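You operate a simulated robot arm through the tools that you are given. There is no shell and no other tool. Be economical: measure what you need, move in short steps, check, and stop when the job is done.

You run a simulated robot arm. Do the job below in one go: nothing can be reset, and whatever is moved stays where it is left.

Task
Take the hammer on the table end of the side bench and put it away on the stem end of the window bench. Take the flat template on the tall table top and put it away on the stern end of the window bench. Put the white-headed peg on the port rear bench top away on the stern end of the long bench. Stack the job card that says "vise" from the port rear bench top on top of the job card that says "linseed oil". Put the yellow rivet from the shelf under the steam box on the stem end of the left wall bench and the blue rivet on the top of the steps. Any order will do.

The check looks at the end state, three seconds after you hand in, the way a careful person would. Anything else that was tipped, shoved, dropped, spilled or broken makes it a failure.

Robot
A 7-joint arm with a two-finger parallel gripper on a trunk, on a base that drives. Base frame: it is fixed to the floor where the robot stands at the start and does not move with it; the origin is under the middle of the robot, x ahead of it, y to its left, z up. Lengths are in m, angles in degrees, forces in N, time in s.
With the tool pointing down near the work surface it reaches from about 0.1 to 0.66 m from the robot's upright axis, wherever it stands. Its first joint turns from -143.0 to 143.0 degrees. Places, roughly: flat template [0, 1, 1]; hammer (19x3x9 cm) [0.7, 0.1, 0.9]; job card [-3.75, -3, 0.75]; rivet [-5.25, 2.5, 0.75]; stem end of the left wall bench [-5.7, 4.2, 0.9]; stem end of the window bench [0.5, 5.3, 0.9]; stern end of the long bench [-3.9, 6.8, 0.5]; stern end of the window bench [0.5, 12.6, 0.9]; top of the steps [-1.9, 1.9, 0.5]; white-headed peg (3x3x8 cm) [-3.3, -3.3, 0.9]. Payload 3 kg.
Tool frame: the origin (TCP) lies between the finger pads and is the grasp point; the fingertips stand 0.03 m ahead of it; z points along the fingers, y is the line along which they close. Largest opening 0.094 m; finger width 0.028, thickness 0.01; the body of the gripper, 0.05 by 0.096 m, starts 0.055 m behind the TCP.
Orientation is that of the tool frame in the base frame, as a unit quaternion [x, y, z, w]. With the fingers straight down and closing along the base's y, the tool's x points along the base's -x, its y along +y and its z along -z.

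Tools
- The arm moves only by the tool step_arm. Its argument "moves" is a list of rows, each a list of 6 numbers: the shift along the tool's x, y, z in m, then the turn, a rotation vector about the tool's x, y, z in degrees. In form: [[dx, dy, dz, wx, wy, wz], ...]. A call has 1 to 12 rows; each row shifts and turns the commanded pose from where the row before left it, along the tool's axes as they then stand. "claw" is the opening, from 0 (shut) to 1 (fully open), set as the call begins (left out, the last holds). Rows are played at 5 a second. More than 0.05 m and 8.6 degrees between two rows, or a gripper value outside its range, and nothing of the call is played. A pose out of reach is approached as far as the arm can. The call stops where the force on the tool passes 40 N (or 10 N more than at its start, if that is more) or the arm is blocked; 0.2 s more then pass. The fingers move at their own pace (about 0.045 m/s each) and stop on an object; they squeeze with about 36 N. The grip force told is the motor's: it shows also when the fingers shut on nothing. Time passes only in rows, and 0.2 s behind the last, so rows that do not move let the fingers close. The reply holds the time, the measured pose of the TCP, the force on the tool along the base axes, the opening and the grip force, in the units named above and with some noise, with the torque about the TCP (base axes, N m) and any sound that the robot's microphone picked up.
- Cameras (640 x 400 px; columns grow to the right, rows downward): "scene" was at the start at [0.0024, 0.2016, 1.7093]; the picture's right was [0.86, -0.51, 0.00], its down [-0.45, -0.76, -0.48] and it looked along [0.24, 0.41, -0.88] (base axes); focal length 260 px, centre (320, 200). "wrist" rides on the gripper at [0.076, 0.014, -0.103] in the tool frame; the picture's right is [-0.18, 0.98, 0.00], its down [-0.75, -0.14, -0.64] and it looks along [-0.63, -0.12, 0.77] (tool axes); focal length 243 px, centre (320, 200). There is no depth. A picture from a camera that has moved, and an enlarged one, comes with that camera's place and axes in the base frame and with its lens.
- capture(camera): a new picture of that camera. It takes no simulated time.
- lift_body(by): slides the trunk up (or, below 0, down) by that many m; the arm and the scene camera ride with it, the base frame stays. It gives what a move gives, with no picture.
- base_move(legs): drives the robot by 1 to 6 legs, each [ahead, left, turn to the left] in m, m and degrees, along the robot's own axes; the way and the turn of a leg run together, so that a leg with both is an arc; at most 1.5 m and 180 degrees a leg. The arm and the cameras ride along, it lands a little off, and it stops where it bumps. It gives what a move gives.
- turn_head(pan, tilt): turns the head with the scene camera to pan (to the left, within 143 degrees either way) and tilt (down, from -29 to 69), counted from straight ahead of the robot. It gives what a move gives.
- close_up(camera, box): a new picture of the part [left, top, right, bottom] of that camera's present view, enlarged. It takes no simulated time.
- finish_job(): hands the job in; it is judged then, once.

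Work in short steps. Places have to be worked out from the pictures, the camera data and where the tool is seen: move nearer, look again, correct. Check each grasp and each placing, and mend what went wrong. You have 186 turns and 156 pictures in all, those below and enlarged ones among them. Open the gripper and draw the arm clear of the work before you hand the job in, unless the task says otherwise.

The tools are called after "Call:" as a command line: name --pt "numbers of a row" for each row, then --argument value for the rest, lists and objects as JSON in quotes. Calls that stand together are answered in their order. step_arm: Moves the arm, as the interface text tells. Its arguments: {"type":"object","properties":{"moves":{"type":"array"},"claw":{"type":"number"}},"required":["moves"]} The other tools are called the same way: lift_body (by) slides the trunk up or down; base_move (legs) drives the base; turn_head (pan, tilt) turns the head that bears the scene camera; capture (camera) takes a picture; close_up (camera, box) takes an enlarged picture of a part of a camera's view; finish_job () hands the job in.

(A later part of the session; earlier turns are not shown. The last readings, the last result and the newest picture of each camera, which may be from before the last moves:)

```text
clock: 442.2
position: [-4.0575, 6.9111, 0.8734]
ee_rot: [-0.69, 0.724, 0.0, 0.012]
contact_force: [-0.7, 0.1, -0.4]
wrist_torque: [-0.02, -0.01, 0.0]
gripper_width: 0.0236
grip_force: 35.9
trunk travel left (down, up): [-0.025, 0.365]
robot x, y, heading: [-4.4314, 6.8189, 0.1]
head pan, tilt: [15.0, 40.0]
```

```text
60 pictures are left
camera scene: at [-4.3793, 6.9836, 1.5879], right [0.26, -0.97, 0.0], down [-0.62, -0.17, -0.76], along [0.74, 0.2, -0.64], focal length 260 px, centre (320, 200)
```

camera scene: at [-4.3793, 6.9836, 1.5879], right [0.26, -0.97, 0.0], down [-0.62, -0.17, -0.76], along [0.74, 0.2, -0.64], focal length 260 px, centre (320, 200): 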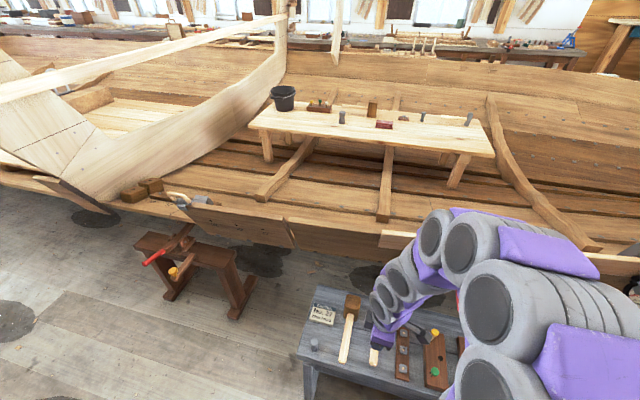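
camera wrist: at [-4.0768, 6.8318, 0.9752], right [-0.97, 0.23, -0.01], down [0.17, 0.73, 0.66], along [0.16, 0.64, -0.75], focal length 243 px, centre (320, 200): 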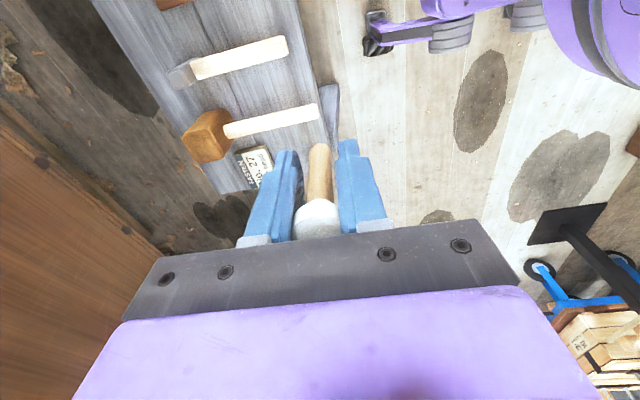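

Gap confirmed at y 6.80–6.875. Move over (-3.93,6.838), trim the small tilt, and check.

Call:
step_arm --pt "0.0223 -0.0437 0 0 0 0" --pt "0.0223 -0.0437 0 0 0 0" --pt "0.0223 -0.0437 0 0 0 0" --pt "0 0 0 -1.65 0.57 0" --pt "0 0 0.045 0 0 0" --pt "0 0 0.045 0 0 0" --pt "0 0 0.045 0 0 0" --pt "0 0 0.045 0 0 0"

Call:
capture --camera "wrist"

Call:
close_up --camera "scene" --box '[290, 270, 460, 390]'

```text
clock: 444.0
position: [-3.9293, 6.8367, 0.6941]
ee_rot: [-0.689, 0.724, 0.007, -0.001]
contact_force: [0.7, -1.1, -0.6]
wrist_torque: [0.01, 0.0, -0.01]
gripper_width: 0.0234
grip_force: 36.4
trunk travel left (down, up): [-0.025, 0.365]
robot x, y, heading: [-4.4349, 6.8207, -0.1]
head pan, tilt: [15.0, 40.0]
```

```text
59 pictures are left
camera wrist: at [-3.9451, 6.76, 0.7964], right [-0.97, 0.23, 0.01], down [0.19, 0.74, 0.65], along [0.14, 0.63, -0.76], focal length 243 px, centre (320, 200)
```

wrist: 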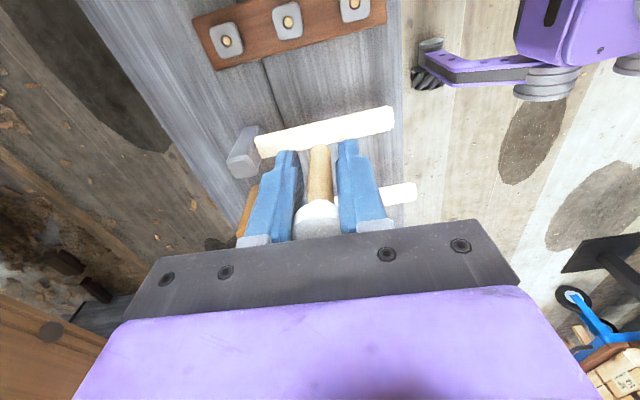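

```text
3.33 times, centred on (375, 330) of scene
camera zoom: at [-4.3772, 6.9832, 1.5878], right [0.26, -0.97, 0.0], down [-0.62, -0.17, -0.76], along [0.74, 0.2, -0.65], focal length 866 px, centre (137, -233)
```

zoom: 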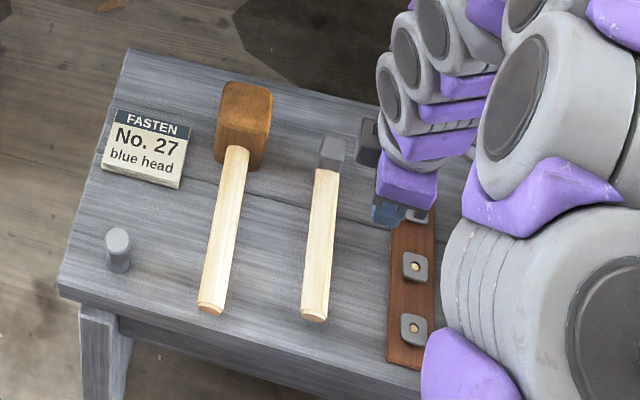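

Centre of the gap is y≈6.828; shift 9 mm and descend.

Call:
step_arm --pt "0.009 0 0.03 0 0 0" --pt "0 0 0.04 0 0 0" --pt "0 0 0.03 0 0 0" --pt "0 0 0.008 0 0 0" --pt "0 0 0.006 0 0 0" --pt "0 0 0.005 0 0 0"

Call:
capture --camera "wrist"

Call:
close_up --camera "scene" --box '[330, 290, 450, 390]'

```text
clock: 445.4
position: [-3.9327, 6.8313, 0.5743]
ee_rot: [-0.69, 0.724, 0.008, -0.002]
contact_force: [0.6, -0.7, -0.2]
wrist_torque: [0.02, 0.02, -0.02]
gripper_width: 0.0239
grip_force: 35.6
trunk travel left (down, up): [-0.025, 0.365]
robot x, y, heading: [-4.4335, 6.8213, -0.2]
head pan, tilt: [15.0, 40.0]
```

```text
57 pictures are left
camera wrist: at [-3.9486, 6.7543, 0.6778], right [-0.97, 0.23, 0.01], down [0.19, 0.74, 0.65], along [0.14, 0.63, -0.76], focal length 243 px, centre (320, 200)
```

wrist: 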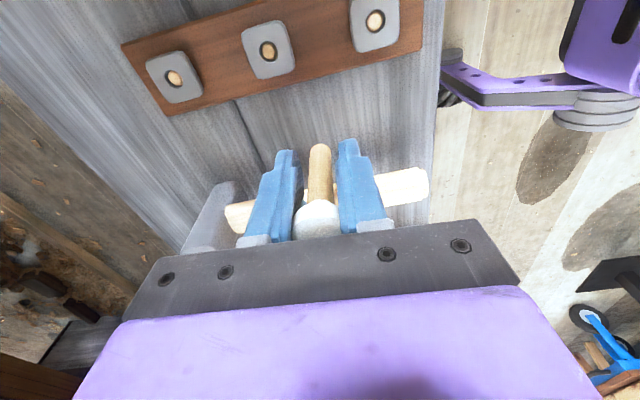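

```text
4.00 times, centred on (390, 340) of scene
camera zoom: at [-4.3777, 6.9832, 1.5878], right [0.26, -0.97, 0.0], down [-0.62, -0.17, -0.76], along [0.74, 0.2, -0.65], focal length 1040 px, centre (40, -360)
```

zoom: 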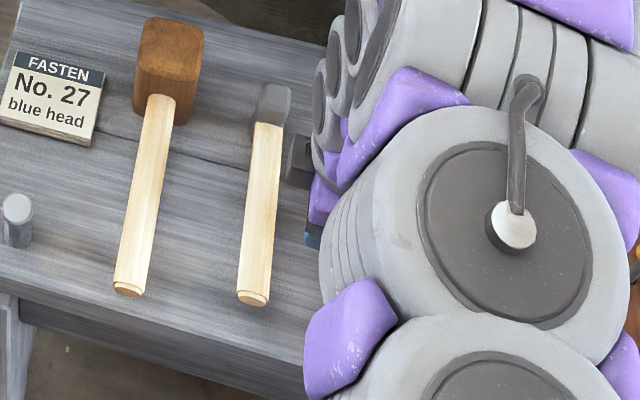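

Still clear. Creep down to contact.

Call:
step_arm --pt "0 0 0.005 0 0 0" --pt "0 0 0.005 0 0 0" --pt "0 0 0.004 0 0 0" --pt "0 0 0.004 0 0 0" --pt "0 0 0.004 0 0 0"

```text
clock: 446.6
position: [-3.934, 6.8299, 0.5524]
ee_rot: [-0.689, 0.725, 0.008, -0.002]
contact_force: [-0.1, 0.0, 0.2]
wrist_torque: [-0.01, -0.01, 0.0]
gripper_width: 0.0236
grip_force: 35.8
trunk travel left (down, up): [-0.025, 0.365]
robot x, y, heading: [-4.4324, 6.8208, 0.2]
head pan, tilt: [15.0, 40.0]
```

Call:
step_arm --pt "0 0 0.004 0 0 0" --pt "0 0 0.003 0 0 0" --pt "0 0 0.003 0 0 0" --pt "0 0 0.003 0 0 0" --pt "0 0 0.003 0 0 0"

Call:
capture --camera "wrist"

```text
clock: 447.8
position: [-3.9346, 6.8303, 0.5364]
ee_rot: [-0.69, 0.724, 0.008, -0.001]
contact_force: [0.0, -1.1, 0.0]
wrist_torque: [-0.03, -0.03, 0.02]
gripper_width: 0.0238
grip_force: 36.1
trunk travel left (down, up): [-0.025, 0.365]
robot x, y, heading: [-4.4305, 6.8211, -0.1]
head pan, tilt: [15.0, 40.0]
```

```text
55 pictures are left
camera wrist: at [-3.951, 6.7524, 0.6403], right [-0.97, 0.23, 0.02], down [0.19, 0.74, 0.65], along [0.14, 0.63, -0.76], focal length 243 px, centre (320, 200)
```

wrist: 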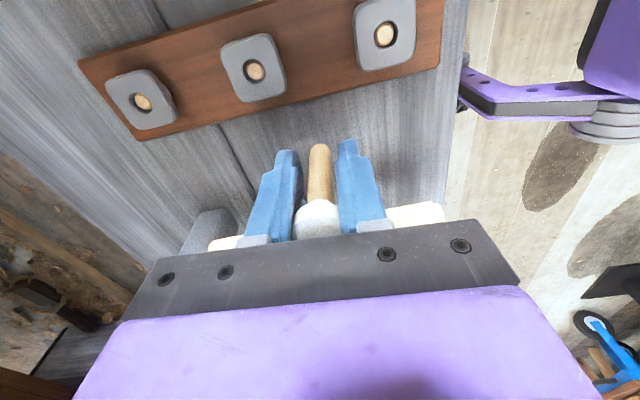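

Bench is lower than assumed (~0.47). Re-centre by 6 mm and keep creeping.

Call:
step_arm --pt "-0.006 0 0.005 0 0 0" --pt "0 0 0.005 0 0 0" --pt "0 0 0.004 0 0 0" --pt "0 0 0.004 0 0 0" --pt "0 0 0.003 0 0 0"

Call:
capture --camera "wrist"

```text
clock: 449.0
position: [-3.9347, 6.8358, 0.5161]
ee_rot: [-0.689, 0.725, 0.007, -0.001]
contact_force: [-0.1, -0.3, 29.1]
wrist_torque: [0.05, 0.03, 0.0]
gripper_width: 0.0236
grip_force: 35.6
trunk travel left (down, up): [-0.025, 0.365]
robot x, y, heading: [-4.4299, 6.8215, 0.2]
head pan, tilt: [15.0, 40.0]
```

```text
54 pictures are left
camera wrist: at [-3.9509, 6.759, 0.6192], right [-0.97, 0.23, 0.01], down [0.18, 0.74, 0.65], along [0.14, 0.63, -0.76], focal length 243 px, centre (320, 200)
```

wrist: 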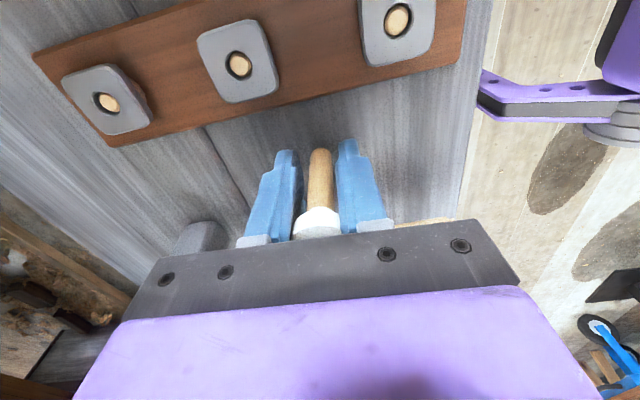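

Contact at 29 N. Ease slightly and release.

Call:
step_arm --pt "0 0 -0.002 0 0 0" --pt "0 0 0 0 0 0"

Call:
step_arm --pt "0 0 0 0 0 0" --pt "0 0 0 0 0 0" --pt "0 0 0 0 0 0" --pt "0 0 0 0 0 0" --claw 0.7

Call:
step_arm --pt "0 0 -0.01 0 0 0" --pt "0 0 -0.02 0 0 0" --pt "0 0 -0.04 0 0 0" --pt "0 0 -0.045 0 0 0" --pt "0 0 -0.045 0 0 0" --pt "0 0 -0.045 0 0 0"

Call:
capture --camera "wrist"

```text
clock: 449.6
position: [-3.9363, 6.8354, 0.5176]
ee_rot: [-0.689, 0.725, 0.008, -0.003]
contact_force: [-0.3, 0.2, -0.4]
wrist_torque: [-0.03, -0.02, -0.02]
gripper_width: 0.0234
grip_force: 36.2
trunk travel left (down, up): [-0.025, 0.365]
robot x, y, heading: [-4.4329, 6.8209, 0.2]
head pan, tilt: [15.0, 40.0]
```

```text
clock: 450.6
position: [-3.9349, 6.8355, 0.5176]
ee_rot: [-0.69, 0.724, 0.009, -0.002]
contact_force: [0.1, -1.0, -0.4]
wrist_torque: [-0.03, 0.03, 0.03]
gripper_width: 0.0658
grip_force: 0.0
trunk travel left (down, up): [-0.025, 0.365]
robot x, y, heading: [-4.4325, 6.8201, -0.1]
head pan, tilt: [15.0, 40.0]
```

```text
clock: 452.0
position: [-3.9301, 6.8357, 0.7266]
ee_rot: [-0.689, 0.725, 0.009, -0.003]
contact_force: [0.3, 0.3, 0.4]
wrist_torque: [-0.01, -0.03, 0.0]
gripper_width: 0.066
grip_force: 0.2
trunk travel left (down, up): [-0.025, 0.365]
robot x, y, heading: [-4.4324, 6.8207, -0.1]
head pan, tilt: [15.0, 40.0]
```

```text
53 pictures are left
camera wrist: at [-3.9458, 6.7587, 0.8293], right [-0.97, 0.23, 0.02], down [0.19, 0.74, 0.65], along [0.14, 0.63, -0.76], focal length 243 px, centre (320, 200)
```

wrist: 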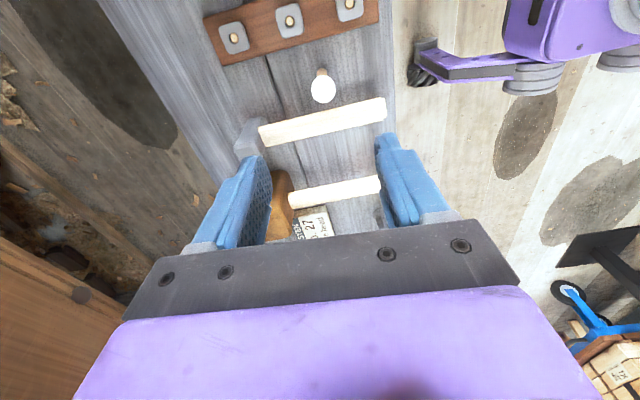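

Peg stands upright, free of neighbours. Raise, un-rotate and retract, then head south to the steam box.

Call:
lift_body --by 0.3

Call:
step_arm --pt "0 0.03 -0.02 0 0 8.5" --pt "0 0.03 -0.02 0 0 8.5" --pt "0 0.03 -0.02 0 0 8.5" --pt "0 0.02 -0.02 0 0 8.5" --pt "0 0 -0.02 0 0 8.5" --pt "0 0 0 0 0 8.5" --pt "0 0 0 0 0 8.5" --pt "0 0 0 0 0 8.5" --pt "0 0 0 0 0 8.5" --pt "0 0 0 0 0 8.5" --claw 1

Call:
base_move --legs '[[-0.28, 0, 0], [0, -1.5, 0], [0, -1.5, 0], [0, -1.3, 0]]'

```text
clock: 455.0
position: [-3.9296, 6.8356, 1.0251]
ee_rot: [-0.689, 0.724, 0.008, -0.002]
contact_force: [-0.2, -1.0, -0.1]
wrist_torque: [-0.01, 0.02, 0.01]
gripper_width: 0.066
grip_force: 0.1
trunk travel left (down, up): [-0.325, 0.065]
robot x, y, heading: [-4.4348, 6.8199, 0.1]
head pan, tilt: [15.0, 40.0]
```

```text
clock: 457.2
position: [-4.0317, 6.8619, 1.1279]
ee_rot: [-0.018, 1.0, 0.005, -0.006]
contact_force: [-0.2, 0.2, 0.2]
wrist_torque: [0.02, 0.0, -0.03]
gripper_width: 0.0942
grip_force: 0.1
trunk travel left (down, up): [-0.325, 0.065]
robot x, y, heading: [-4.4294, 6.8234, -0.3]
head pan, tilt: [15.0, 40.0]
```

```text
clock: 479.2
position: [-4.3879, 2.6111, 1.1262]
ee_rot: [-0.013, 1.0, 0.004, -0.007]
contact_force: [-0.1, 0.2, -0.1]
wrist_torque: [-0.02, 0.06, -0.01]
gripper_width: 0.0942
grip_force: 0.2
trunk travel left (down, up): [-0.325, 0.065]
robot x, y, heading: [-4.7888, 2.57, -0.6]
head pan, tilt: [15.0, 40.0]
```

Move clear of the steam-box stand, turn to face it, and look.

Call:
base_move --legs '[[0.3, 0, 0], [0, 0, -179]]'

Call:
turn_head --pan 12 --tilt 40

Call:
capture --camera "scene"

Call:
capture --camera "wrist"

```text
clock: 488.4
position: [-4.886, 2.4929, 1.1274]
ee_rot: [0.998, 0.062, 0.006, 0.006]
contact_force: [-0.2, 0.4, 0.6]
wrist_torque: [-0.01, 0.01, 0.02]
gripper_width: 0.0939
grip_force: 0.0
trunk travel left (down, up): [-0.325, 0.065]
robot x, y, heading: [-4.4932, 2.5673, -175.1]
head pan, tilt: [15.0, 40.0]
```

```text
clock: 489.0
position: [-4.8839, 2.4931, 1.127]
ee_rot: [0.998, 0.063, 0.006, 0.005]
contact_force: [-0.1, -0.9, 0.5]
wrist_torque: [0.02, -0.01, -0.01]
gripper_width: 0.0944
grip_force: 0.0
trunk travel left (down, up): [-0.325, 0.065]
robot x, y, heading: [-4.4892, 2.5665, -175.0]
head pan, tilt: [12.0, 40.0]
```

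```text
52 pictures are left
camera scene: at [-4.536, 2.4027, 1.8879], right [-0.29, 0.96, 0.0], down [0.62, 0.19, -0.76], along [-0.73, -0.22, -0.64], focal length 260 px, centre (320, 200)
```

scene: 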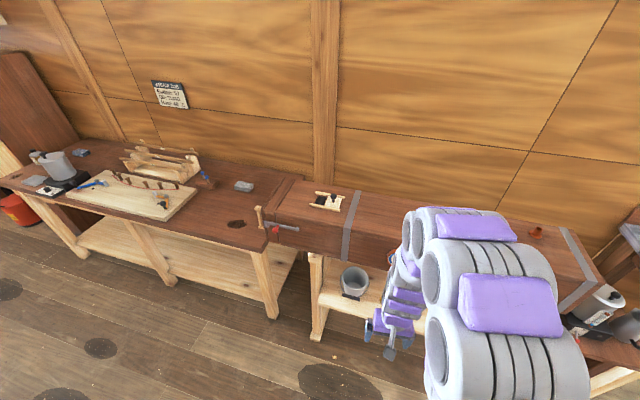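

```text
51 pictures are left
camera wrist: at [-4.807, 2.4885, 1.2324], right [-0.06, -1.0, 0.01], down [-0.77, 0.05, 0.63], along [-0.63, 0.03, -0.78], focal length 243 px, centre (320, 200)
```

wrist: 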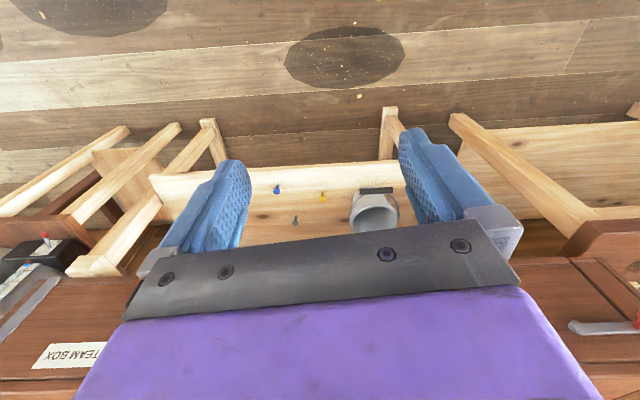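

Rivets visible on the protruding shelf: blue, yellow, and a grey one. Zoom.

Call:
close_up --camera "wrist" --box '[250, 165, 410, 245]'

Call:
close_up --camera "scene" --box '[300, 240, 440, 345]'

```text
4.00 times, centred on (330, 205) of wrist
camera zoom: at [-4.807, 2.4885, 1.2324], right [-0.06, -1.0, 0.01], down [-0.77, 0.05, 0.63], along [-0.63, 0.03, -0.78], focal length 970 px, centre (280, 180)
```

zoom: 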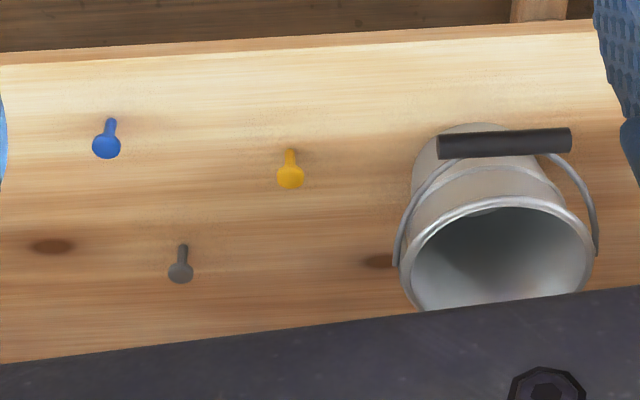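

```text
3.81 times, centred on (370, 292) of scene
camera zoom: at [-4.536, 2.4027, 1.8879], right [-0.29, 0.96, 0.0], down [0.62, 0.19, -0.76], along [-0.73, -0.22, -0.64], focal length 990 px, centre (130, -152)
```

zoom: 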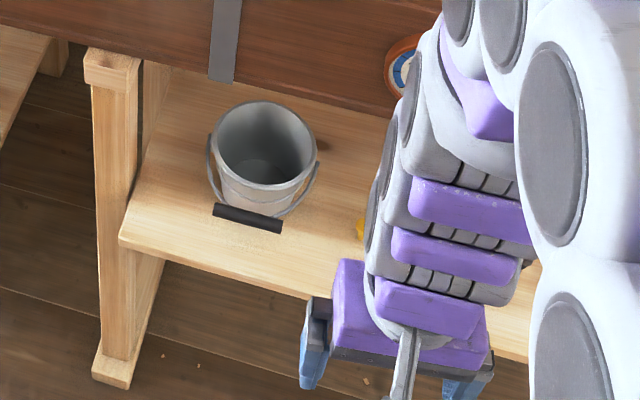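

I need the steam-box overhang geometry. Shift the arm aside to the south for a clear head view of the shelf.

Call:
step_arm --pt "0.02 0.045 0 0 0 0" --pt "0.02 0.045 0 0 0 0" --pt "0.02 0.045 0 0 0 0" --pt "0 0.045 0 0 0 0" --pt "0 0.045 0 0 0 0" --pt "0 0.045 0 0 0 0"

Call:
turn_head --pan -5 --tilt 48

Call:
capture --camera "scene"

Call:
close_up --camera "scene" --box '[240, 180, 400, 280]'

```text
clock: 490.4
position: [-4.7893, 2.227, 1.1305]
ee_rot: [0.998, 0.062, 0.008, 0.004]
contact_force: [0.0, -0.8, -0.7]
wrist_torque: [0.01, -0.02, 0.03]
gripper_width: 0.0938
grip_force: 0.0
trunk travel left (down, up): [-0.325, 0.065]
robot x, y, heading: [-4.4919, 2.5631, -175.2]
head pan, tilt: [12.0, 40.0]
```

```text
clock: 491.2
position: [-4.7901, 2.23, 1.1313]
ee_rot: [0.998, 0.063, 0.006, 0.005]
contact_force: [1.3, 0.3, 0.2]
wrist_torque: [0.02, 0.01, -0.03]
gripper_width: 0.0941
grip_force: 0.1
trunk travel left (down, up): [-0.325, 0.065]
robot x, y, heading: [-4.4914, 2.5676, -175.2]
head pan, tilt: [-5.0, 48.0]
```

```text
48 pictures are left
camera scene: at [-4.5324, 2.4243, 1.8763], right [0.0, 1.0, 0.0], down [0.74, 0.0, -0.67], along [-0.67, 0.0, -0.74], focal length 260 px, centre (320, 200)
```

scene: 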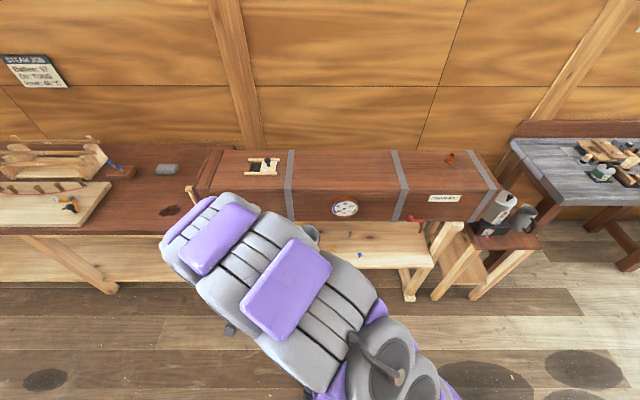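

```text
4.00 times, centred on (320, 230) of scene
camera zoom: at [-4.5324, 2.4243, 1.8763], right [0.0, 1.0, 0.0], down [0.74, 0.0, -0.67], along [-0.67, 0.0, -0.74], focal length 1040 px, centre (320, 80)
```

zoom: 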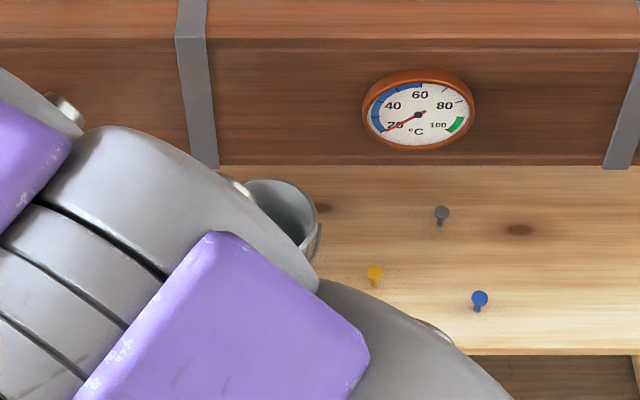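

Triangulation: rivets are low (head z≈0.61), shelf ≈0.58 with front edge x≈-5.20; box front x≈-5.28, bottom ≈0.9 — so yellow sits under the box's face and I need a tilted (~28°) approach. Reposition base and tilt the tool.

Call:
base_move --legs '[[0.15, 0, -4.9]]'

Call:
step_arm --pt "0 -0.03 0 0 0 3" --pt "0 -0.04 0 0 -7 0" --pt "0 -0.04 0 0 -7 0" --pt "0 -0.04 0 0 -7 0" --pt "0 -0.04 0 0 -7 0" --pt "0 -0.04 0 0 0 0" --pt "0 -0.04 0 0 0 0" --claw 0.6

Call:
lift_body --by -0.25

Call:
capture --camera "wrist"

```text
clock: 492.5
position: [-4.966, 2.2482, 1.13]
ee_rot: [1.0, 0.019, 0.007, 0.005]
contact_force: [-0.1, 0.0, -0.7]
wrist_torque: [0.03, -0.02, -0.01]
gripper_width: 0.0941
grip_force: 0.1
trunk travel left (down, up): [-0.325, 0.065]
robot x, y, heading: [-4.6381, 2.5619, 180.1]
head pan, tilt: [-5.0, 48.0]
```

```text
clock: 494.1
position: [-5.0948, 2.4635, 1.1312]
ee_rot: [0.972, -0.009, -0.235, 0.005]
contact_force: [0.3, -0.3, -0.2]
wrist_torque: [0.03, -0.03, 0.01]
gripper_width: 0.0565
grip_force: 0.0
out of reach, approached as far as the arm can: row 3, 4, 5, 6, 7
trunk travel left (down, up): [-0.325, 0.065]
robot x, y, heading: [-4.6381, 2.5583, -180.3]
head pan, tilt: [-5.0, 48.0]
```

```text
clock: 496.7
position: [-5.0951, 2.4575, 0.8806]
ee_rot: [0.972, -0.009, -0.234, 0.004]
contact_force: [-0.1, -0.3, 0.6]
wrist_torque: [-0.03, -0.01, -0.02]
gripper_width: 0.0566
grip_force: 0.0
trunk travel left (down, up): [-0.075, 0.315]
robot x, y, heading: [-4.6408, 2.5592, 180.0]
head pan, tilt: [-5.0, 48.0]
```

```text
46 pictures are left
camera wrist: at [-4.9802, 2.4418, 0.9382], right [-0.18, -0.98, 0.09], down [-0.38, 0.16, 0.91], along [-0.91, 0.13, -0.4], focal length 243 px, centre (320, 200)
```

wrist: 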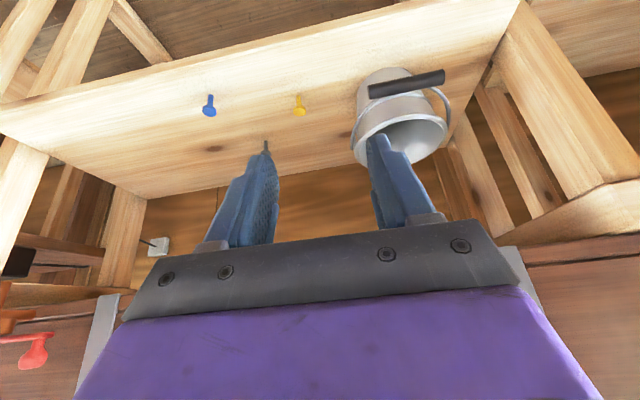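

The tilt is in (27°), though the arm deviated from the command; yellow rivet head at (-5.31,2.505,0.60), blue at (-5.27,2.655,0.60), shelf ≈0.578. Make a partial move to learn where the commanded pose is.

Call:
step_arm --pt "-0.01 0 0.015 0 0 0" --pt "-0.01 0 0.015 0 0 0" --pt "0 0 0 0 0 0"

```text
clock: 497.5
position: [-5.1239, 2.4588, 0.8615]
ee_rot: [0.972, -0.008, -0.234, 0.003]
contact_force: [0.6, -0.5, -0.5]
wrist_torque: [0.03, -0.02, 0.0]
gripper_width: 0.0564
grip_force: 0.1
trunk travel left (down, up): [-0.075, 0.315]
robot x, y, heading: [-4.6385, 2.5566, 179.9]
head pan, tilt: [-5.0, 48.0]
```

Commands now follow measured pose. Go to the pre-grasp point 15 cm back along the tool axis from the yellow rivet.

Call:
step_arm --pt "-0.0116 -0.0113 0.0377 0 0 0" --pt "-0.0116 -0.0113 0.0377 0 0 0" --pt "-0.0116 -0.0113 0.0377 0 0 0" --pt "-0.0116 -0.0113 0.0377 0 0 0"

Call:
capture --camera "wrist"

Call:
capture --camera "scene"

```text
clock: 498.5
position: [-5.2361, 2.5069, 0.7497]
ee_rot: [0.972, -0.008, -0.233, 0.003]
contact_force: [-0.3, 0.1, 0.3]
wrist_torque: [-0.01, -0.03, 0.0]
gripper_width: 0.0562
grip_force: 0.1
trunk travel left (down, up): [-0.075, 0.315]
robot x, y, heading: [-4.6364, 2.5637, 180.0]
head pan, tilt: [-5.0, 48.0]
```

```text
45 pictures are left
camera wrist: at [-5.1216, 2.4905, 0.8076], right [-0.18, -0.98, 0.09], down [-0.38, 0.16, 0.91], along [-0.91, 0.13, -0.4], focal length 243 px, centre (320, 200)
```

wrist: 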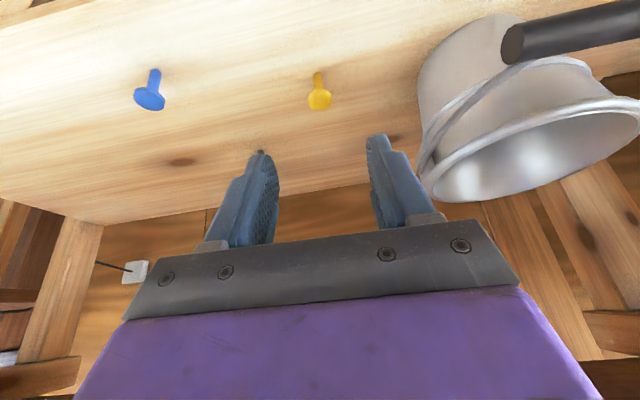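

```text
44 pictures are left
camera scene: at [-4.6939, 2.4262, 1.6264], right [0.09, 1.0, 0.0], down [0.74, -0.06, -0.67], along [-0.66, 0.06, -0.75], focal length 260 px, centre (320, 200)
```

scene: 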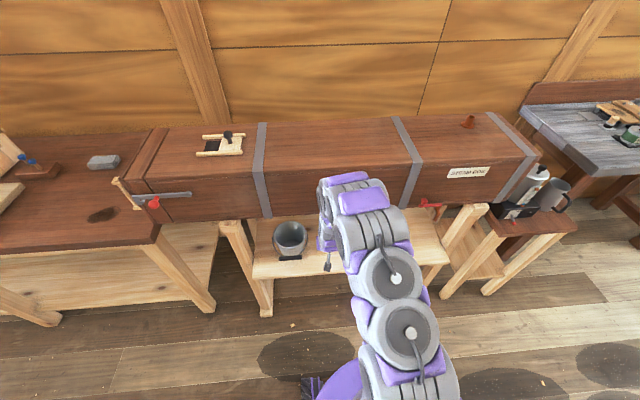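

Aligned (rivet at x≈-5.315, y≈2.508). Advance 11 cm along the tool axis and recheck.

Call:
step_arm --pt "0 0 0.04 0 0 0" --pt "0 0 0.04 0 0 0" --pt "0 0 0.03 0 0 0" --claw 0.5

Call:
capture --camera "wrist"

```text
clock: 499.3
position: [-5.2849, 2.5038, 0.6525]
ee_rot: [0.972, -0.009, -0.234, 0.003]
contact_force: [-0.2, 0.0, -0.1]
wrist_torque: [0.03, 0.02, -0.01]
gripper_width: 0.0472
grip_force: 0.1
trunk travel left (down, up): [-0.075, 0.315]
robot x, y, heading: [-4.637, 2.5632, 180.2]
head pan, tilt: [-5.0, 48.0]
```

```text
43 pictures are left
camera wrist: at [-5.1706, 2.4878, 0.7103], right [-0.18, -0.98, 0.09], down [-0.38, 0.16, 0.91], along [-0.91, 0.13, -0.4], focal length 243 px, centre (320, 200)
```

wrist: 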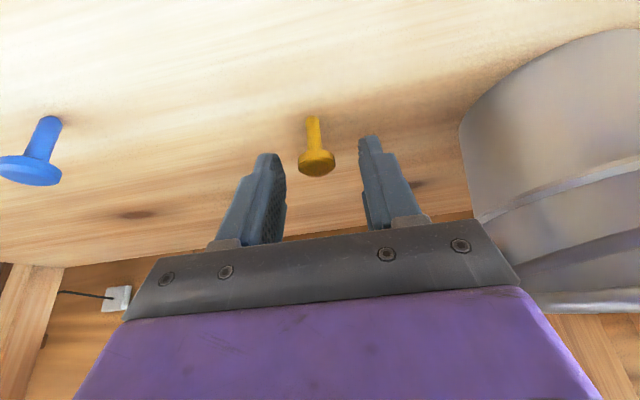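

Nicely lined up. Advance 4 cm more and close gently.

Call:
step_arm --pt "0 -0.003 0.02 0 0 0" --pt "0 0 0.012 0 0 0" --pt "0 0 0.008 0 0 0"

Call:
step_arm --pt "0 0 0 0 0 0" --pt "0 0 0 0 0 0" --pt "0 0 0 0 0 0" --pt "0 0 0 0 0 0" --claw 0

Call:
capture --camera "wrist"

```text
clock: 499.9
position: [-5.2959, 2.5052, 0.6339]
ee_rot: [0.972, -0.009, -0.235, 0.004]
contact_force: [29.4, -0.2, 42.0]
wrist_torque: [1.05, -0.92, -0.55]
gripper_width: 0.0469
grip_force: 0.1
trunk travel left (down, up): [-0.075, 0.315]
robot x, y, heading: [-4.6379, 2.5585, 180.2]
head pan, tilt: [-5.0, 48.0]
stopped in row 2: the force on the tool passed its limit at 56 N (the readings are from after the stop); the commanded pose is now the measured one
```

```text
clock: 500.9
position: [-5.3011, 2.5042, 0.6334]
ee_rot: [0.971, -0.008, -0.239, 0.005]
contact_force: [-7.5, 4.4, 41.7]
wrist_torque: [0.67, 0.33, -0.41]
gripper_width: 0.0217
grip_force: 36.5
trunk travel left (down, up): [-0.075, 0.315]
robot x, y, heading: [-4.6392, 2.5603, 179.8]
head pan, tilt: [-5.0, 48.0]
```

```text
42 pictures are left
camera wrist: at [-5.1856, 2.4893, 0.69], right [-0.18, -0.98, 0.1], down [-0.37, 0.16, 0.92], along [-0.91, 0.13, -0.39], focal length 243 px, centre (320, 200)
```

wrist: 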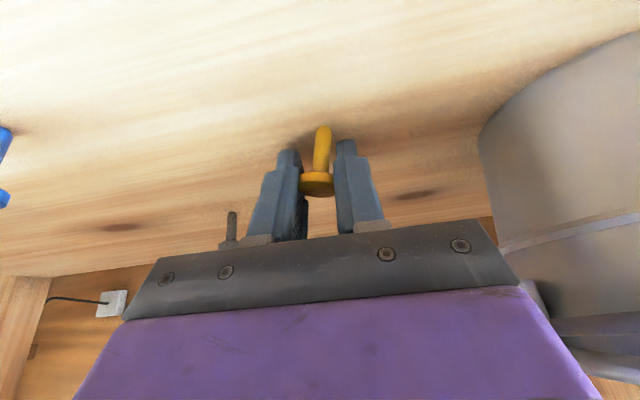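

Tips touched the shelf (≈0.60) and the fingers closed on the 2.2 cm head. Lift straight up slightly, then back out along the tool axis.

Call:
step_arm --pt "-0.0046 0 -0.0089 0 0 0" --pt "-0.0069 0 -0.0134 0 0 0" --pt "0 0 -0.03 0 0 0" --pt "0 0 -0.04 0 0 0" --pt "0 0 -0.04 0 0 0" --pt "0 0 -0.04 0 0 0"

Call:
capture --camera "wrist"

```text
clock: 502.3
position: [-5.2286, 2.503, 0.7879]
ee_rot: [0.972, -0.009, -0.234, 0.003]
contact_force: [0.0, 0.5, -1.0]
wrist_torque: [0.0, 0.0, 0.02]
gripper_width: 0.0215
grip_force: 36.0
trunk travel left (down, up): [-0.075, 0.315]
robot x, y, heading: [-4.6385, 2.5577, 180.1]
head pan, tilt: [-5.0, 48.0]
```

```text
41 pictures are left
camera wrist: at [-5.1131, 2.4878, 0.846], right [-0.18, -0.98, 0.09], down [-0.38, 0.16, 0.91], along [-0.91, 0.13, -0.4], focal length 243 px, centre (320, 200)
```

wrist: 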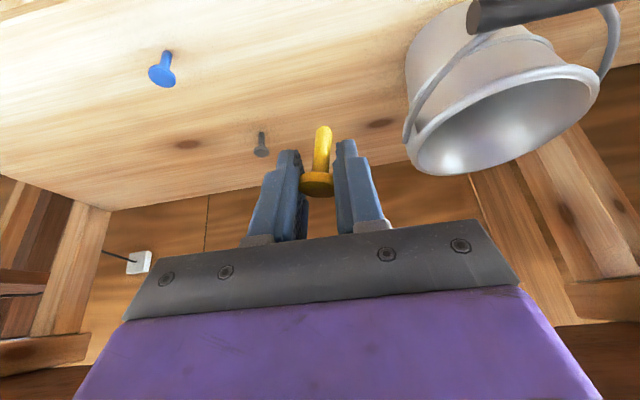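

Yellow held. Back off, raise the trunk and slide north to the left wall bench's stem end.

Call:
base_move --legs '[[-0.2, 0, 0]]'

Call:
lift_body --by 0.31

Call:
base_move --legs '[[0, -1.5, 0]]'

Call:
turn_head --pan 5 --tilt 40

Call:
capture --camera "scene"

Call:
capture --camera "wrist"

```text
clock: 503.9
position: [-5.0353, 2.5033, 0.7887]
ee_rot: [0.972, -0.009, -0.235, 0.003]
contact_force: [0.6, 0.6, -0.6]
wrist_torque: [-0.02, -0.01, -0.01]
gripper_width: 0.021
grip_force: 35.8
trunk travel left (down, up): [-0.075, 0.315]
robot x, y, heading: [-4.4444, 2.5621, -179.7]
head pan, tilt: [-5.0, 48.0]
```

```text
clock: 507.0
position: [-5.0345, 2.5026, 1.0989]
ee_rot: [0.972, -0.009, -0.235, 0.003]
contact_force: [0.5, 0.0, 0.6]
wrist_torque: [0.0, -0.02, -0.01]
gripper_width: 0.0213
grip_force: 36.2
trunk travel left (down, up): [-0.385, 0.005]
robot x, y, heading: [-4.4448, 2.5603, -180.1]
head pan, tilt: [-5.0, 48.0]
```

```text
clock: 514.5
position: [-5.0088, 4.057, 1.0976]
ee_rot: [0.972, -0.026, -0.234, -0.001]
contact_force: [0.0, -0.3, -1.1]
wrist_torque: [0.04, -0.01, -0.03]
gripper_width: 0.0206
grip_force: 35.9
trunk travel left (down, up): [-0.385, 0.005]
robot x, y, heading: [-4.4182, 4.0973, 177.8]
head pan, tilt: [-5.0, 48.0]
```

```text
clock: 515.3
position: [-5.0078, 4.0591, 1.0988]
ee_rot: [0.972, -0.025, -0.235, -0.001]
contact_force: [-0.1, 0.3, -0.4]
wrist_torque: [0.01, -0.02, -0.03]
gripper_width: 0.0206
grip_force: 36.3
trunk travel left (down, up): [-0.385, 0.005]
robot x, y, heading: [-4.4194, 4.0953, 178.0]
head pan, tilt: [5.0, 40.0]
```

```text
40 pictures are left
camera scene: at [-4.4857, 3.9475, 1.9477], right [-0.05, 1.0, 0.0], down [0.64, 0.03, -0.76], along [-0.76, -0.04, -0.65], focal length 260 px, centre (320, 200)
```

scene: 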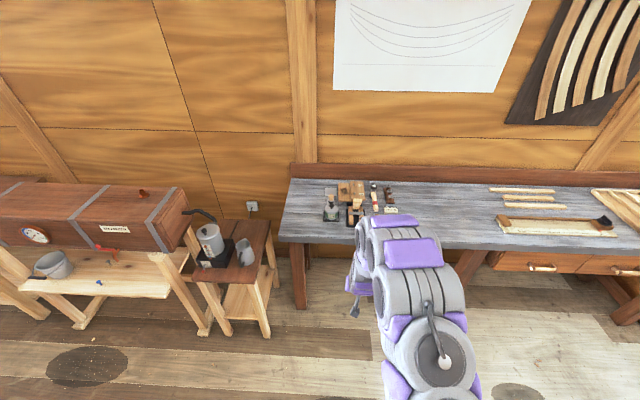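

```text
39 pictures are left
camera wrist: at [-4.8931, 4.0394, 1.157], right [-0.21, -0.97, 0.1], down [-0.37, 0.17, 0.91], along [-0.9, 0.16, -0.39], focal length 243 px, centre (320, 200)
```

wrist: 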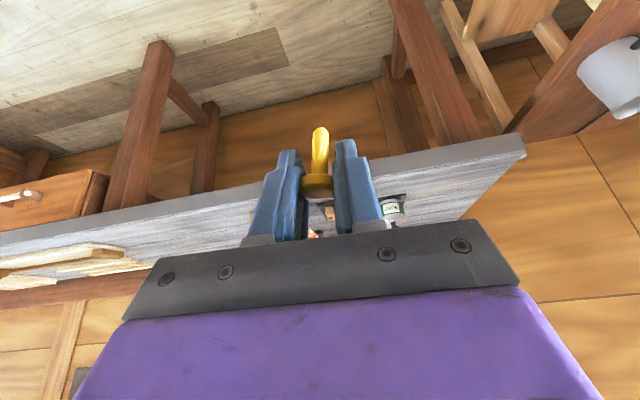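

Zoom on the stem end of this bench.

Call:
close_up --camera "scene" --box '[275, 170, 435, 270]'

```text
4.00 times, centred on (355, 220) of scene
camera zoom: at [-4.4857, 3.9475, 1.9477], right [-0.05, 1.0, 0.0], down [0.64, 0.03, -0.76], along [-0.76, -0.04, -0.65], focal length 1040 px, centre (180, 120)
```

zoom: 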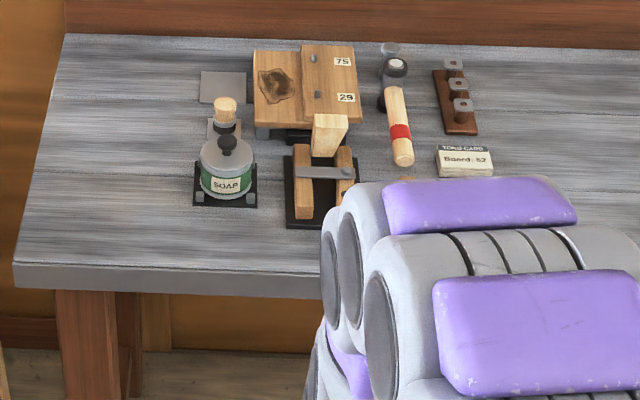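

Free area in front of the card at ≈(-5.53, 4.27). Shift right, then approach.

Call:
base_move --legs '[[0, -0.2, 2], [0.42, 0, 0]]'

Call:
capture --camera "wrist"

Call:
capture --camera "scene"

```text
clock: 519.1
position: [-5.4286, 4.2518, 1.0983]
ee_rot: [0.972, -0.014, -0.235, 0.003]
contact_force: [-0.1, 0.1, -1.2]
wrist_torque: [0.03, 0.02, 0.02]
gripper_width: 0.0207
grip_force: 35.9
trunk travel left (down, up): [-0.385, 0.005]
robot x, y, heading: [-4.8397, 4.2939, 179.5]
head pan, tilt: [5.0, 40.0]
```

```text
37 pictures are left
camera wrist: at [-5.3129, 4.2338, 1.1568], right [-0.19, -0.98, 0.1], down [-0.37, 0.16, 0.91], along [-0.91, 0.14, -0.4], focal length 243 px, centre (320, 200)
```

wrist: 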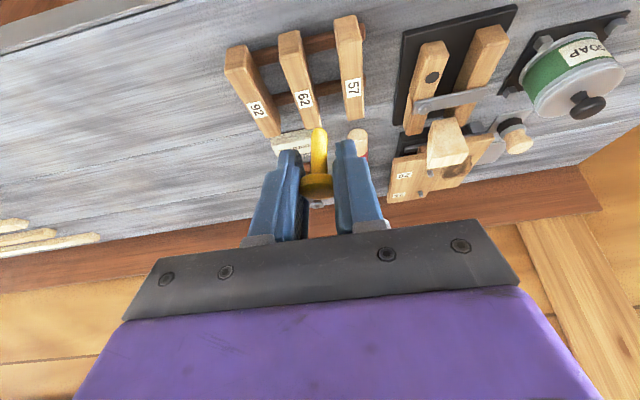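

```text
36 pictures are left
camera scene: at [-4.9033, 4.1605, 1.9487], right [-0.07, 1.0, -0.01], down [0.64, 0.04, -0.76], along [-0.76, -0.06, -0.64], focal length 260 px, centre (320, 200)
```

scene: 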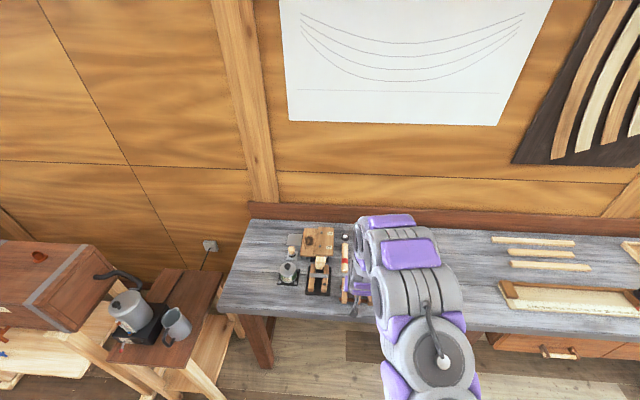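

The front is occupied by a rack; north of it at ≈(-5.55,4.46) is free. Shift there and check how the rivet hangs.

Call:
base_move --legs '[[0, -0.21, 0.5], [0.11, 0, 0]]'

Call:
lift_body --by -0.12

Call:
capture --camera "wrist"

Call:
close_up --camera "wrist" --box '[260, 115, 380, 215]'

```text
clock: 521.5
position: [-5.53, 4.458, 1.0998]
ee_rot: [0.972, -0.01, -0.236, 0.004]
contact_force: [-0.1, -0.2, -0.4]
wrist_torque: [-0.04, -0.06, 0.03]
gripper_width: 0.0207
grip_force: 35.6
trunk travel left (down, up): [-0.385, 0.005]
robot x, y, heading: [-4.9411, 4.5097, -180.1]
head pan, tilt: [5.0, 40.0]
```

```text
clock: 523.0
position: [-5.5276, 4.4537, 0.9804]
ee_rot: [0.972, -0.008, -0.237, 0.004]
contact_force: [0.0, -0.4, -0.3]
wrist_torque: [0.0, 0.0, -0.05]
gripper_width: 0.0205
grip_force: 35.7
trunk travel left (down, up): [-0.265, 0.125]
robot x, y, heading: [-4.9418, 4.5131, -180.3]
head pan, tilt: [5.0, 40.0]
```

```text
35 pictures are left
camera wrist: at [-5.4123, 4.4383, 1.0382], right [-0.18, -0.98, 0.09], down [-0.37, 0.16, 0.92], along [-0.91, 0.13, -0.39], focal length 243 px, centre (320, 200)
```

wrist: 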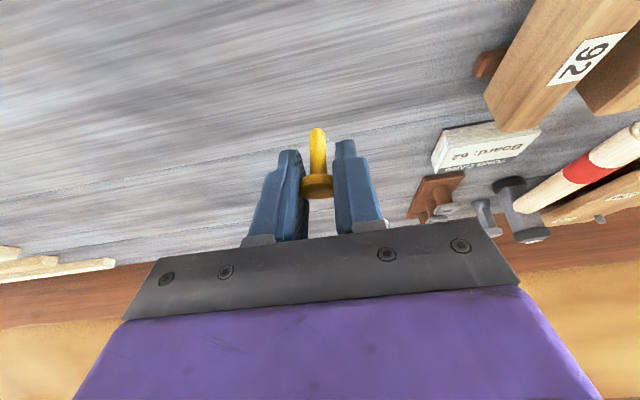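

```text
4.00 times, centred on (320, 165) of wrist
camera zoom: at [-5.4123, 4.4383, 1.0382], right [-0.18, -0.98, 0.09], down [-0.37, 0.16, 0.92], along [-0.91, 0.13, -0.39], focal length 970 px, centre (320, 340)
```

zoom: 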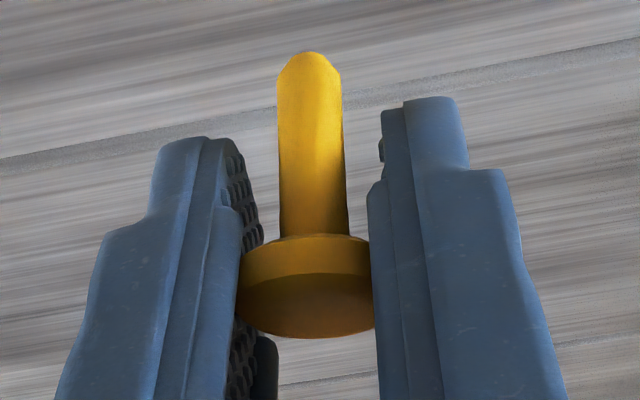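

Rivet hangs vertically by its head. Lower in steps, watching the force for contact.

Call:
step_arm --pt "0.0046 0 0.0089 0 0 0" --pt "0.0037 0 0.0071 0 0 0" --pt "0.0018 0 0.0036 0 0 0"

Call:
close_up --camera "wrist" --box '[240, 95, 400, 215]'

```text
clock: 523.8
position: [-5.5282, 4.4562, 0.9589]
ee_rot: [0.972, -0.008, -0.237, 0.004]
contact_force: [0.0, 0.6, -1.3]
wrist_torque: [-0.01, -0.01, 0.02]
gripper_width: 0.0204
grip_force: 36.0
trunk travel left (down, up): [-0.265, 0.125]
robot x, y, heading: [-4.9409, 4.5178, -180.0]
head pan, tilt: [5.0, 40.0]
```

```text
3.33 times, centred on (320, 155) of wrist
camera zoom: at [-5.4134, 4.4402, 1.0152], right [-0.18, -0.98, 0.1], down [-0.37, 0.16, 0.91], along [-0.91, 0.13, -0.39], focal length 809 px, centre (320, 350)
```

zoom: 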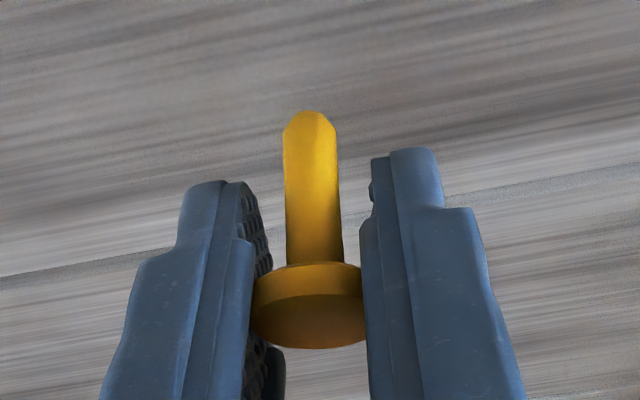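

Call:
step_arm --pt "0.0014 0 0.0027 0 0 0" --pt "0.0014 0 0.0027 0 0 0" --pt "0.0014 0 0.0027 0 0 0"

Call:
step_arm --pt "0.0014 0 0.0027 0 0 0" --pt "0.0009 0 0.0018 0 0 0"

Call:
close_up --camera "wrist" --box '[240, 95, 400, 215]'

```text
clock: 524.6
position: [-5.5278, 4.4557, 0.9493]
ee_rot: [0.972, -0.008, -0.237, 0.003]
contact_force: [0.1, 0.6, 0.0]
wrist_torque: [0.01, -0.01, -0.03]
gripper_width: 0.0207
grip_force: 35.5
trunk travel left (down, up): [-0.265, 0.125]
robot x, y, heading: [-4.9425, 4.5102, -179.8]
head pan, tilt: [5.0, 40.0]
```

```text
clock: 525.2
position: [-5.5285, 4.4555, 0.9452]
ee_rot: [0.972, -0.009, -0.237, 0.003]
contact_force: [1.3, -0.3, -0.6]
wrist_torque: [-0.01, -0.05, -0.02]
gripper_width: 0.0206
grip_force: 36.1
trunk travel left (down, up): [-0.265, 0.125]
robot x, y, heading: [-4.9457, 4.516, -179.9]
head pan, tilt: [5.0, 40.0]
```

```text
3.33 times, centred on (320, 155) of wrist
camera zoom: at [-5.413, 4.44, 1.0019], right [-0.18, -0.98, 0.1], down [-0.37, 0.16, 0.91], along [-0.91, 0.13, -0.39], focal length 809 px, centre (320, 350)
```

zoom: 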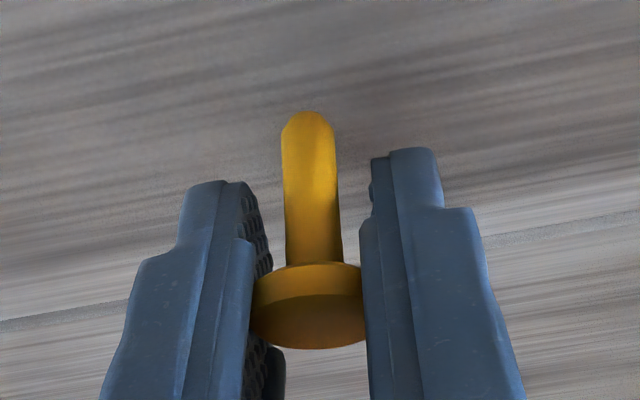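

Call:
step_arm --pt "0.0014 0 0.0027 0 0 0" --pt "0.0014 0 0.0027 0 0 0"

Call:
step_arm --pt "0.0014 0 0.0027 0 0 0" --pt "0.0009 0 0.0018 0 0 0"

Call:
step_arm --pt "0.0014 0 0.0027 0 0 0" --pt "0.0009 0 0.0018 0 0 0"

Call:
close_up --camera "wrist" --box '[240, 95, 400, 215]'

```text
clock: 525.8
position: [-5.5279, 4.456, 0.9401]
ee_rot: [0.972, -0.009, -0.236, 0.004]
contact_force: [-0.5, -1.0, -1.7]
wrist_torque: [0.0, 0.06, -0.01]
gripper_width: 0.0206
grip_force: 36.0
trunk travel left (down, up): [-0.265, 0.125]
robot x, y, heading: [-4.94, 4.5136, -180.1]
head pan, tilt: [5.0, 40.0]
```

```text
clock: 526.4
position: [-5.5283, 4.4566, 0.9339]
ee_rot: [0.971, -0.008, -0.238, 0.003]
contact_force: [-0.6, -0.7, -0.5]
wrist_torque: [-0.03, 0.03, -0.01]
gripper_width: 0.0203
grip_force: 36.0
trunk travel left (down, up): [-0.265, 0.125]
robot x, y, heading: [-4.9439, 4.5149, -179.8]
head pan, tilt: [5.0, 40.0]
```

```text
clock: 527.2
position: [-5.5299, 4.4558, 0.9337]
ee_rot: [0.97, -0.009, -0.243, 0.004]
contact_force: [5.9, -0.7, 27.2]
wrist_torque: [0.33, -0.18, -0.1]
gripper_width: 0.0208
grip_force: 36.1
trunk travel left (down, up): [-0.265, 0.125]
robot x, y, heading: [-4.94, 4.5128, -180.0]
head pan, tilt: [5.0, 40.0]
stopped in row 2: the force on the tool passed its limit at 43 N (the readings are from after the stop); the commanded pose is now the measured one
```

```text
3.33 times, centred on (320, 155) of wrist
camera zoom: at [-5.4146, 4.4408, 0.9889], right [-0.18, -0.98, 0.1], down [-0.36, 0.16, 0.92], along [-0.92, 0.13, -0.38], focal length 809 px, centre (320, 350)
```

zoom: 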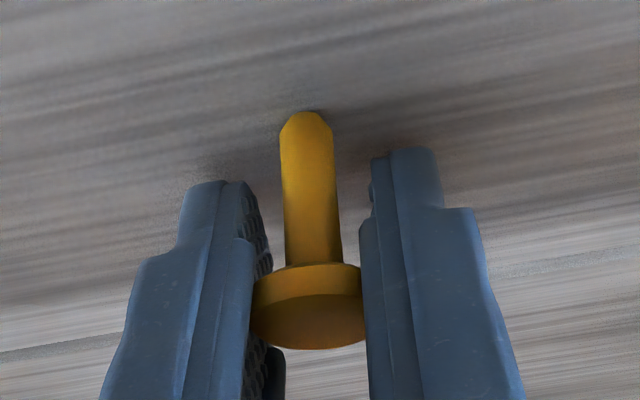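

Contact: bench ≈0.90, rivet on the surface. Ease 1 mm, open, retreat along the tool axis.

Call:
step_arm --pt "-0.0005 0 -0.0009 0 0 0" --pt "0 0 0 0 0 0"

Call:
step_arm --pt "0 0 0 0 0 0" --pt "0 0 0 0 0 0" --pt "0 0 0 0 0 0" --pt "0 0 0 0 0 0" --claw 0.6

Call:
step_arm --pt "0 0 -0.01 0 0 0" --pt "0 0 -0.02 0 0 0" --pt "0 0 -0.04 0 0 0" --pt "0 0 -0.045 0 0 0" --pt "0 0 -0.045 0 0 0"

Call:
capture --camera "wrist"

```text
clock: 527.8
position: [-5.5304, 4.4568, 0.9328]
ee_rot: [0.97, -0.008, -0.241, 0.004]
contact_force: [1.5, -1.8, 30.0]
wrist_torque: [0.3, -0.03, -0.13]
gripper_width: 0.0203
grip_force: 36.3
trunk travel left (down, up): [-0.265, 0.125]
robot x, y, heading: [-4.9435, 4.5162, -180.1]
head pan, tilt: [5.0, 40.0]
```

```text
clock: 528.3
position: [-5.5312, 4.4497, 0.932]
ee_rot: [0.97, -0.004, -0.244, 0.004]
contact_force: [9.4, -16.5, 26.1]
wrist_torque: [0.07, -0.19, -0.2]
gripper_width: 0.048
grip_force: 0.1
trunk travel left (down, up): [-0.265, 0.125]
robot x, y, heading: [-4.9422, 4.5092, -179.8]
head pan, tilt: [5.0, 40.0]
stopped in row 2: the force on the tool passed its limit at 42 N (the readings are from after the stop); the commanded pose is now the measured one
```

```text
clock: 529.5
position: [-5.454, 4.4577, 1.0742]
ee_rot: [0.97, -0.007, -0.243, 0.007]
contact_force: [-0.3, 0.1, 0.4]
wrist_torque: [-0.02, 0.01, -0.01]
gripper_width: 0.0567
grip_force: 0.0
trunk travel left (down, up): [-0.265, 0.125]
robot x, y, heading: [-4.9442, 4.513, -179.8]
head pan, tilt: [5.0, 40.0]
```

```text
30 pictures are left
camera wrist: at [-5.3387, 4.4426, 1.1291], right [-0.17, -0.98, 0.1], down [-0.36, 0.16, 0.92], along [-0.92, 0.12, -0.38], focal length 243 px, centre (320, 200)
```

wrist: 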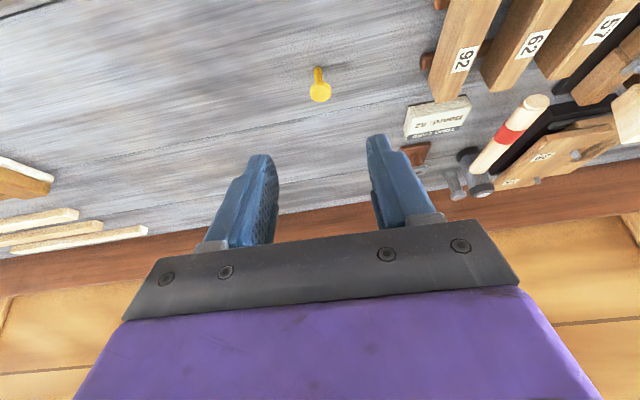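

Yellow rivet stands on the bench. Now back off and return south for the blue rivet.

Call:
base_move --legs '[[-0.4, 0, -0.2], [0, 1.45, 0], [0, 0.36, 0]]'

```text
clock: 540.8
position: [-5.0819, 2.6474, 1.0718]
ee_rot: [0.97, -0.02, -0.241, 0.004]
contact_force: [0.3, 1.4, -0.4]
wrist_torque: [-0.03, 0.04, -0.02]
gripper_width: 0.0564
grip_force: 0.1
trunk travel left (down, up): [-0.265, 0.125]
robot x, y, heading: [-4.5681, 2.6864, 178.7]
head pan, tilt: [5.0, 40.0]
```

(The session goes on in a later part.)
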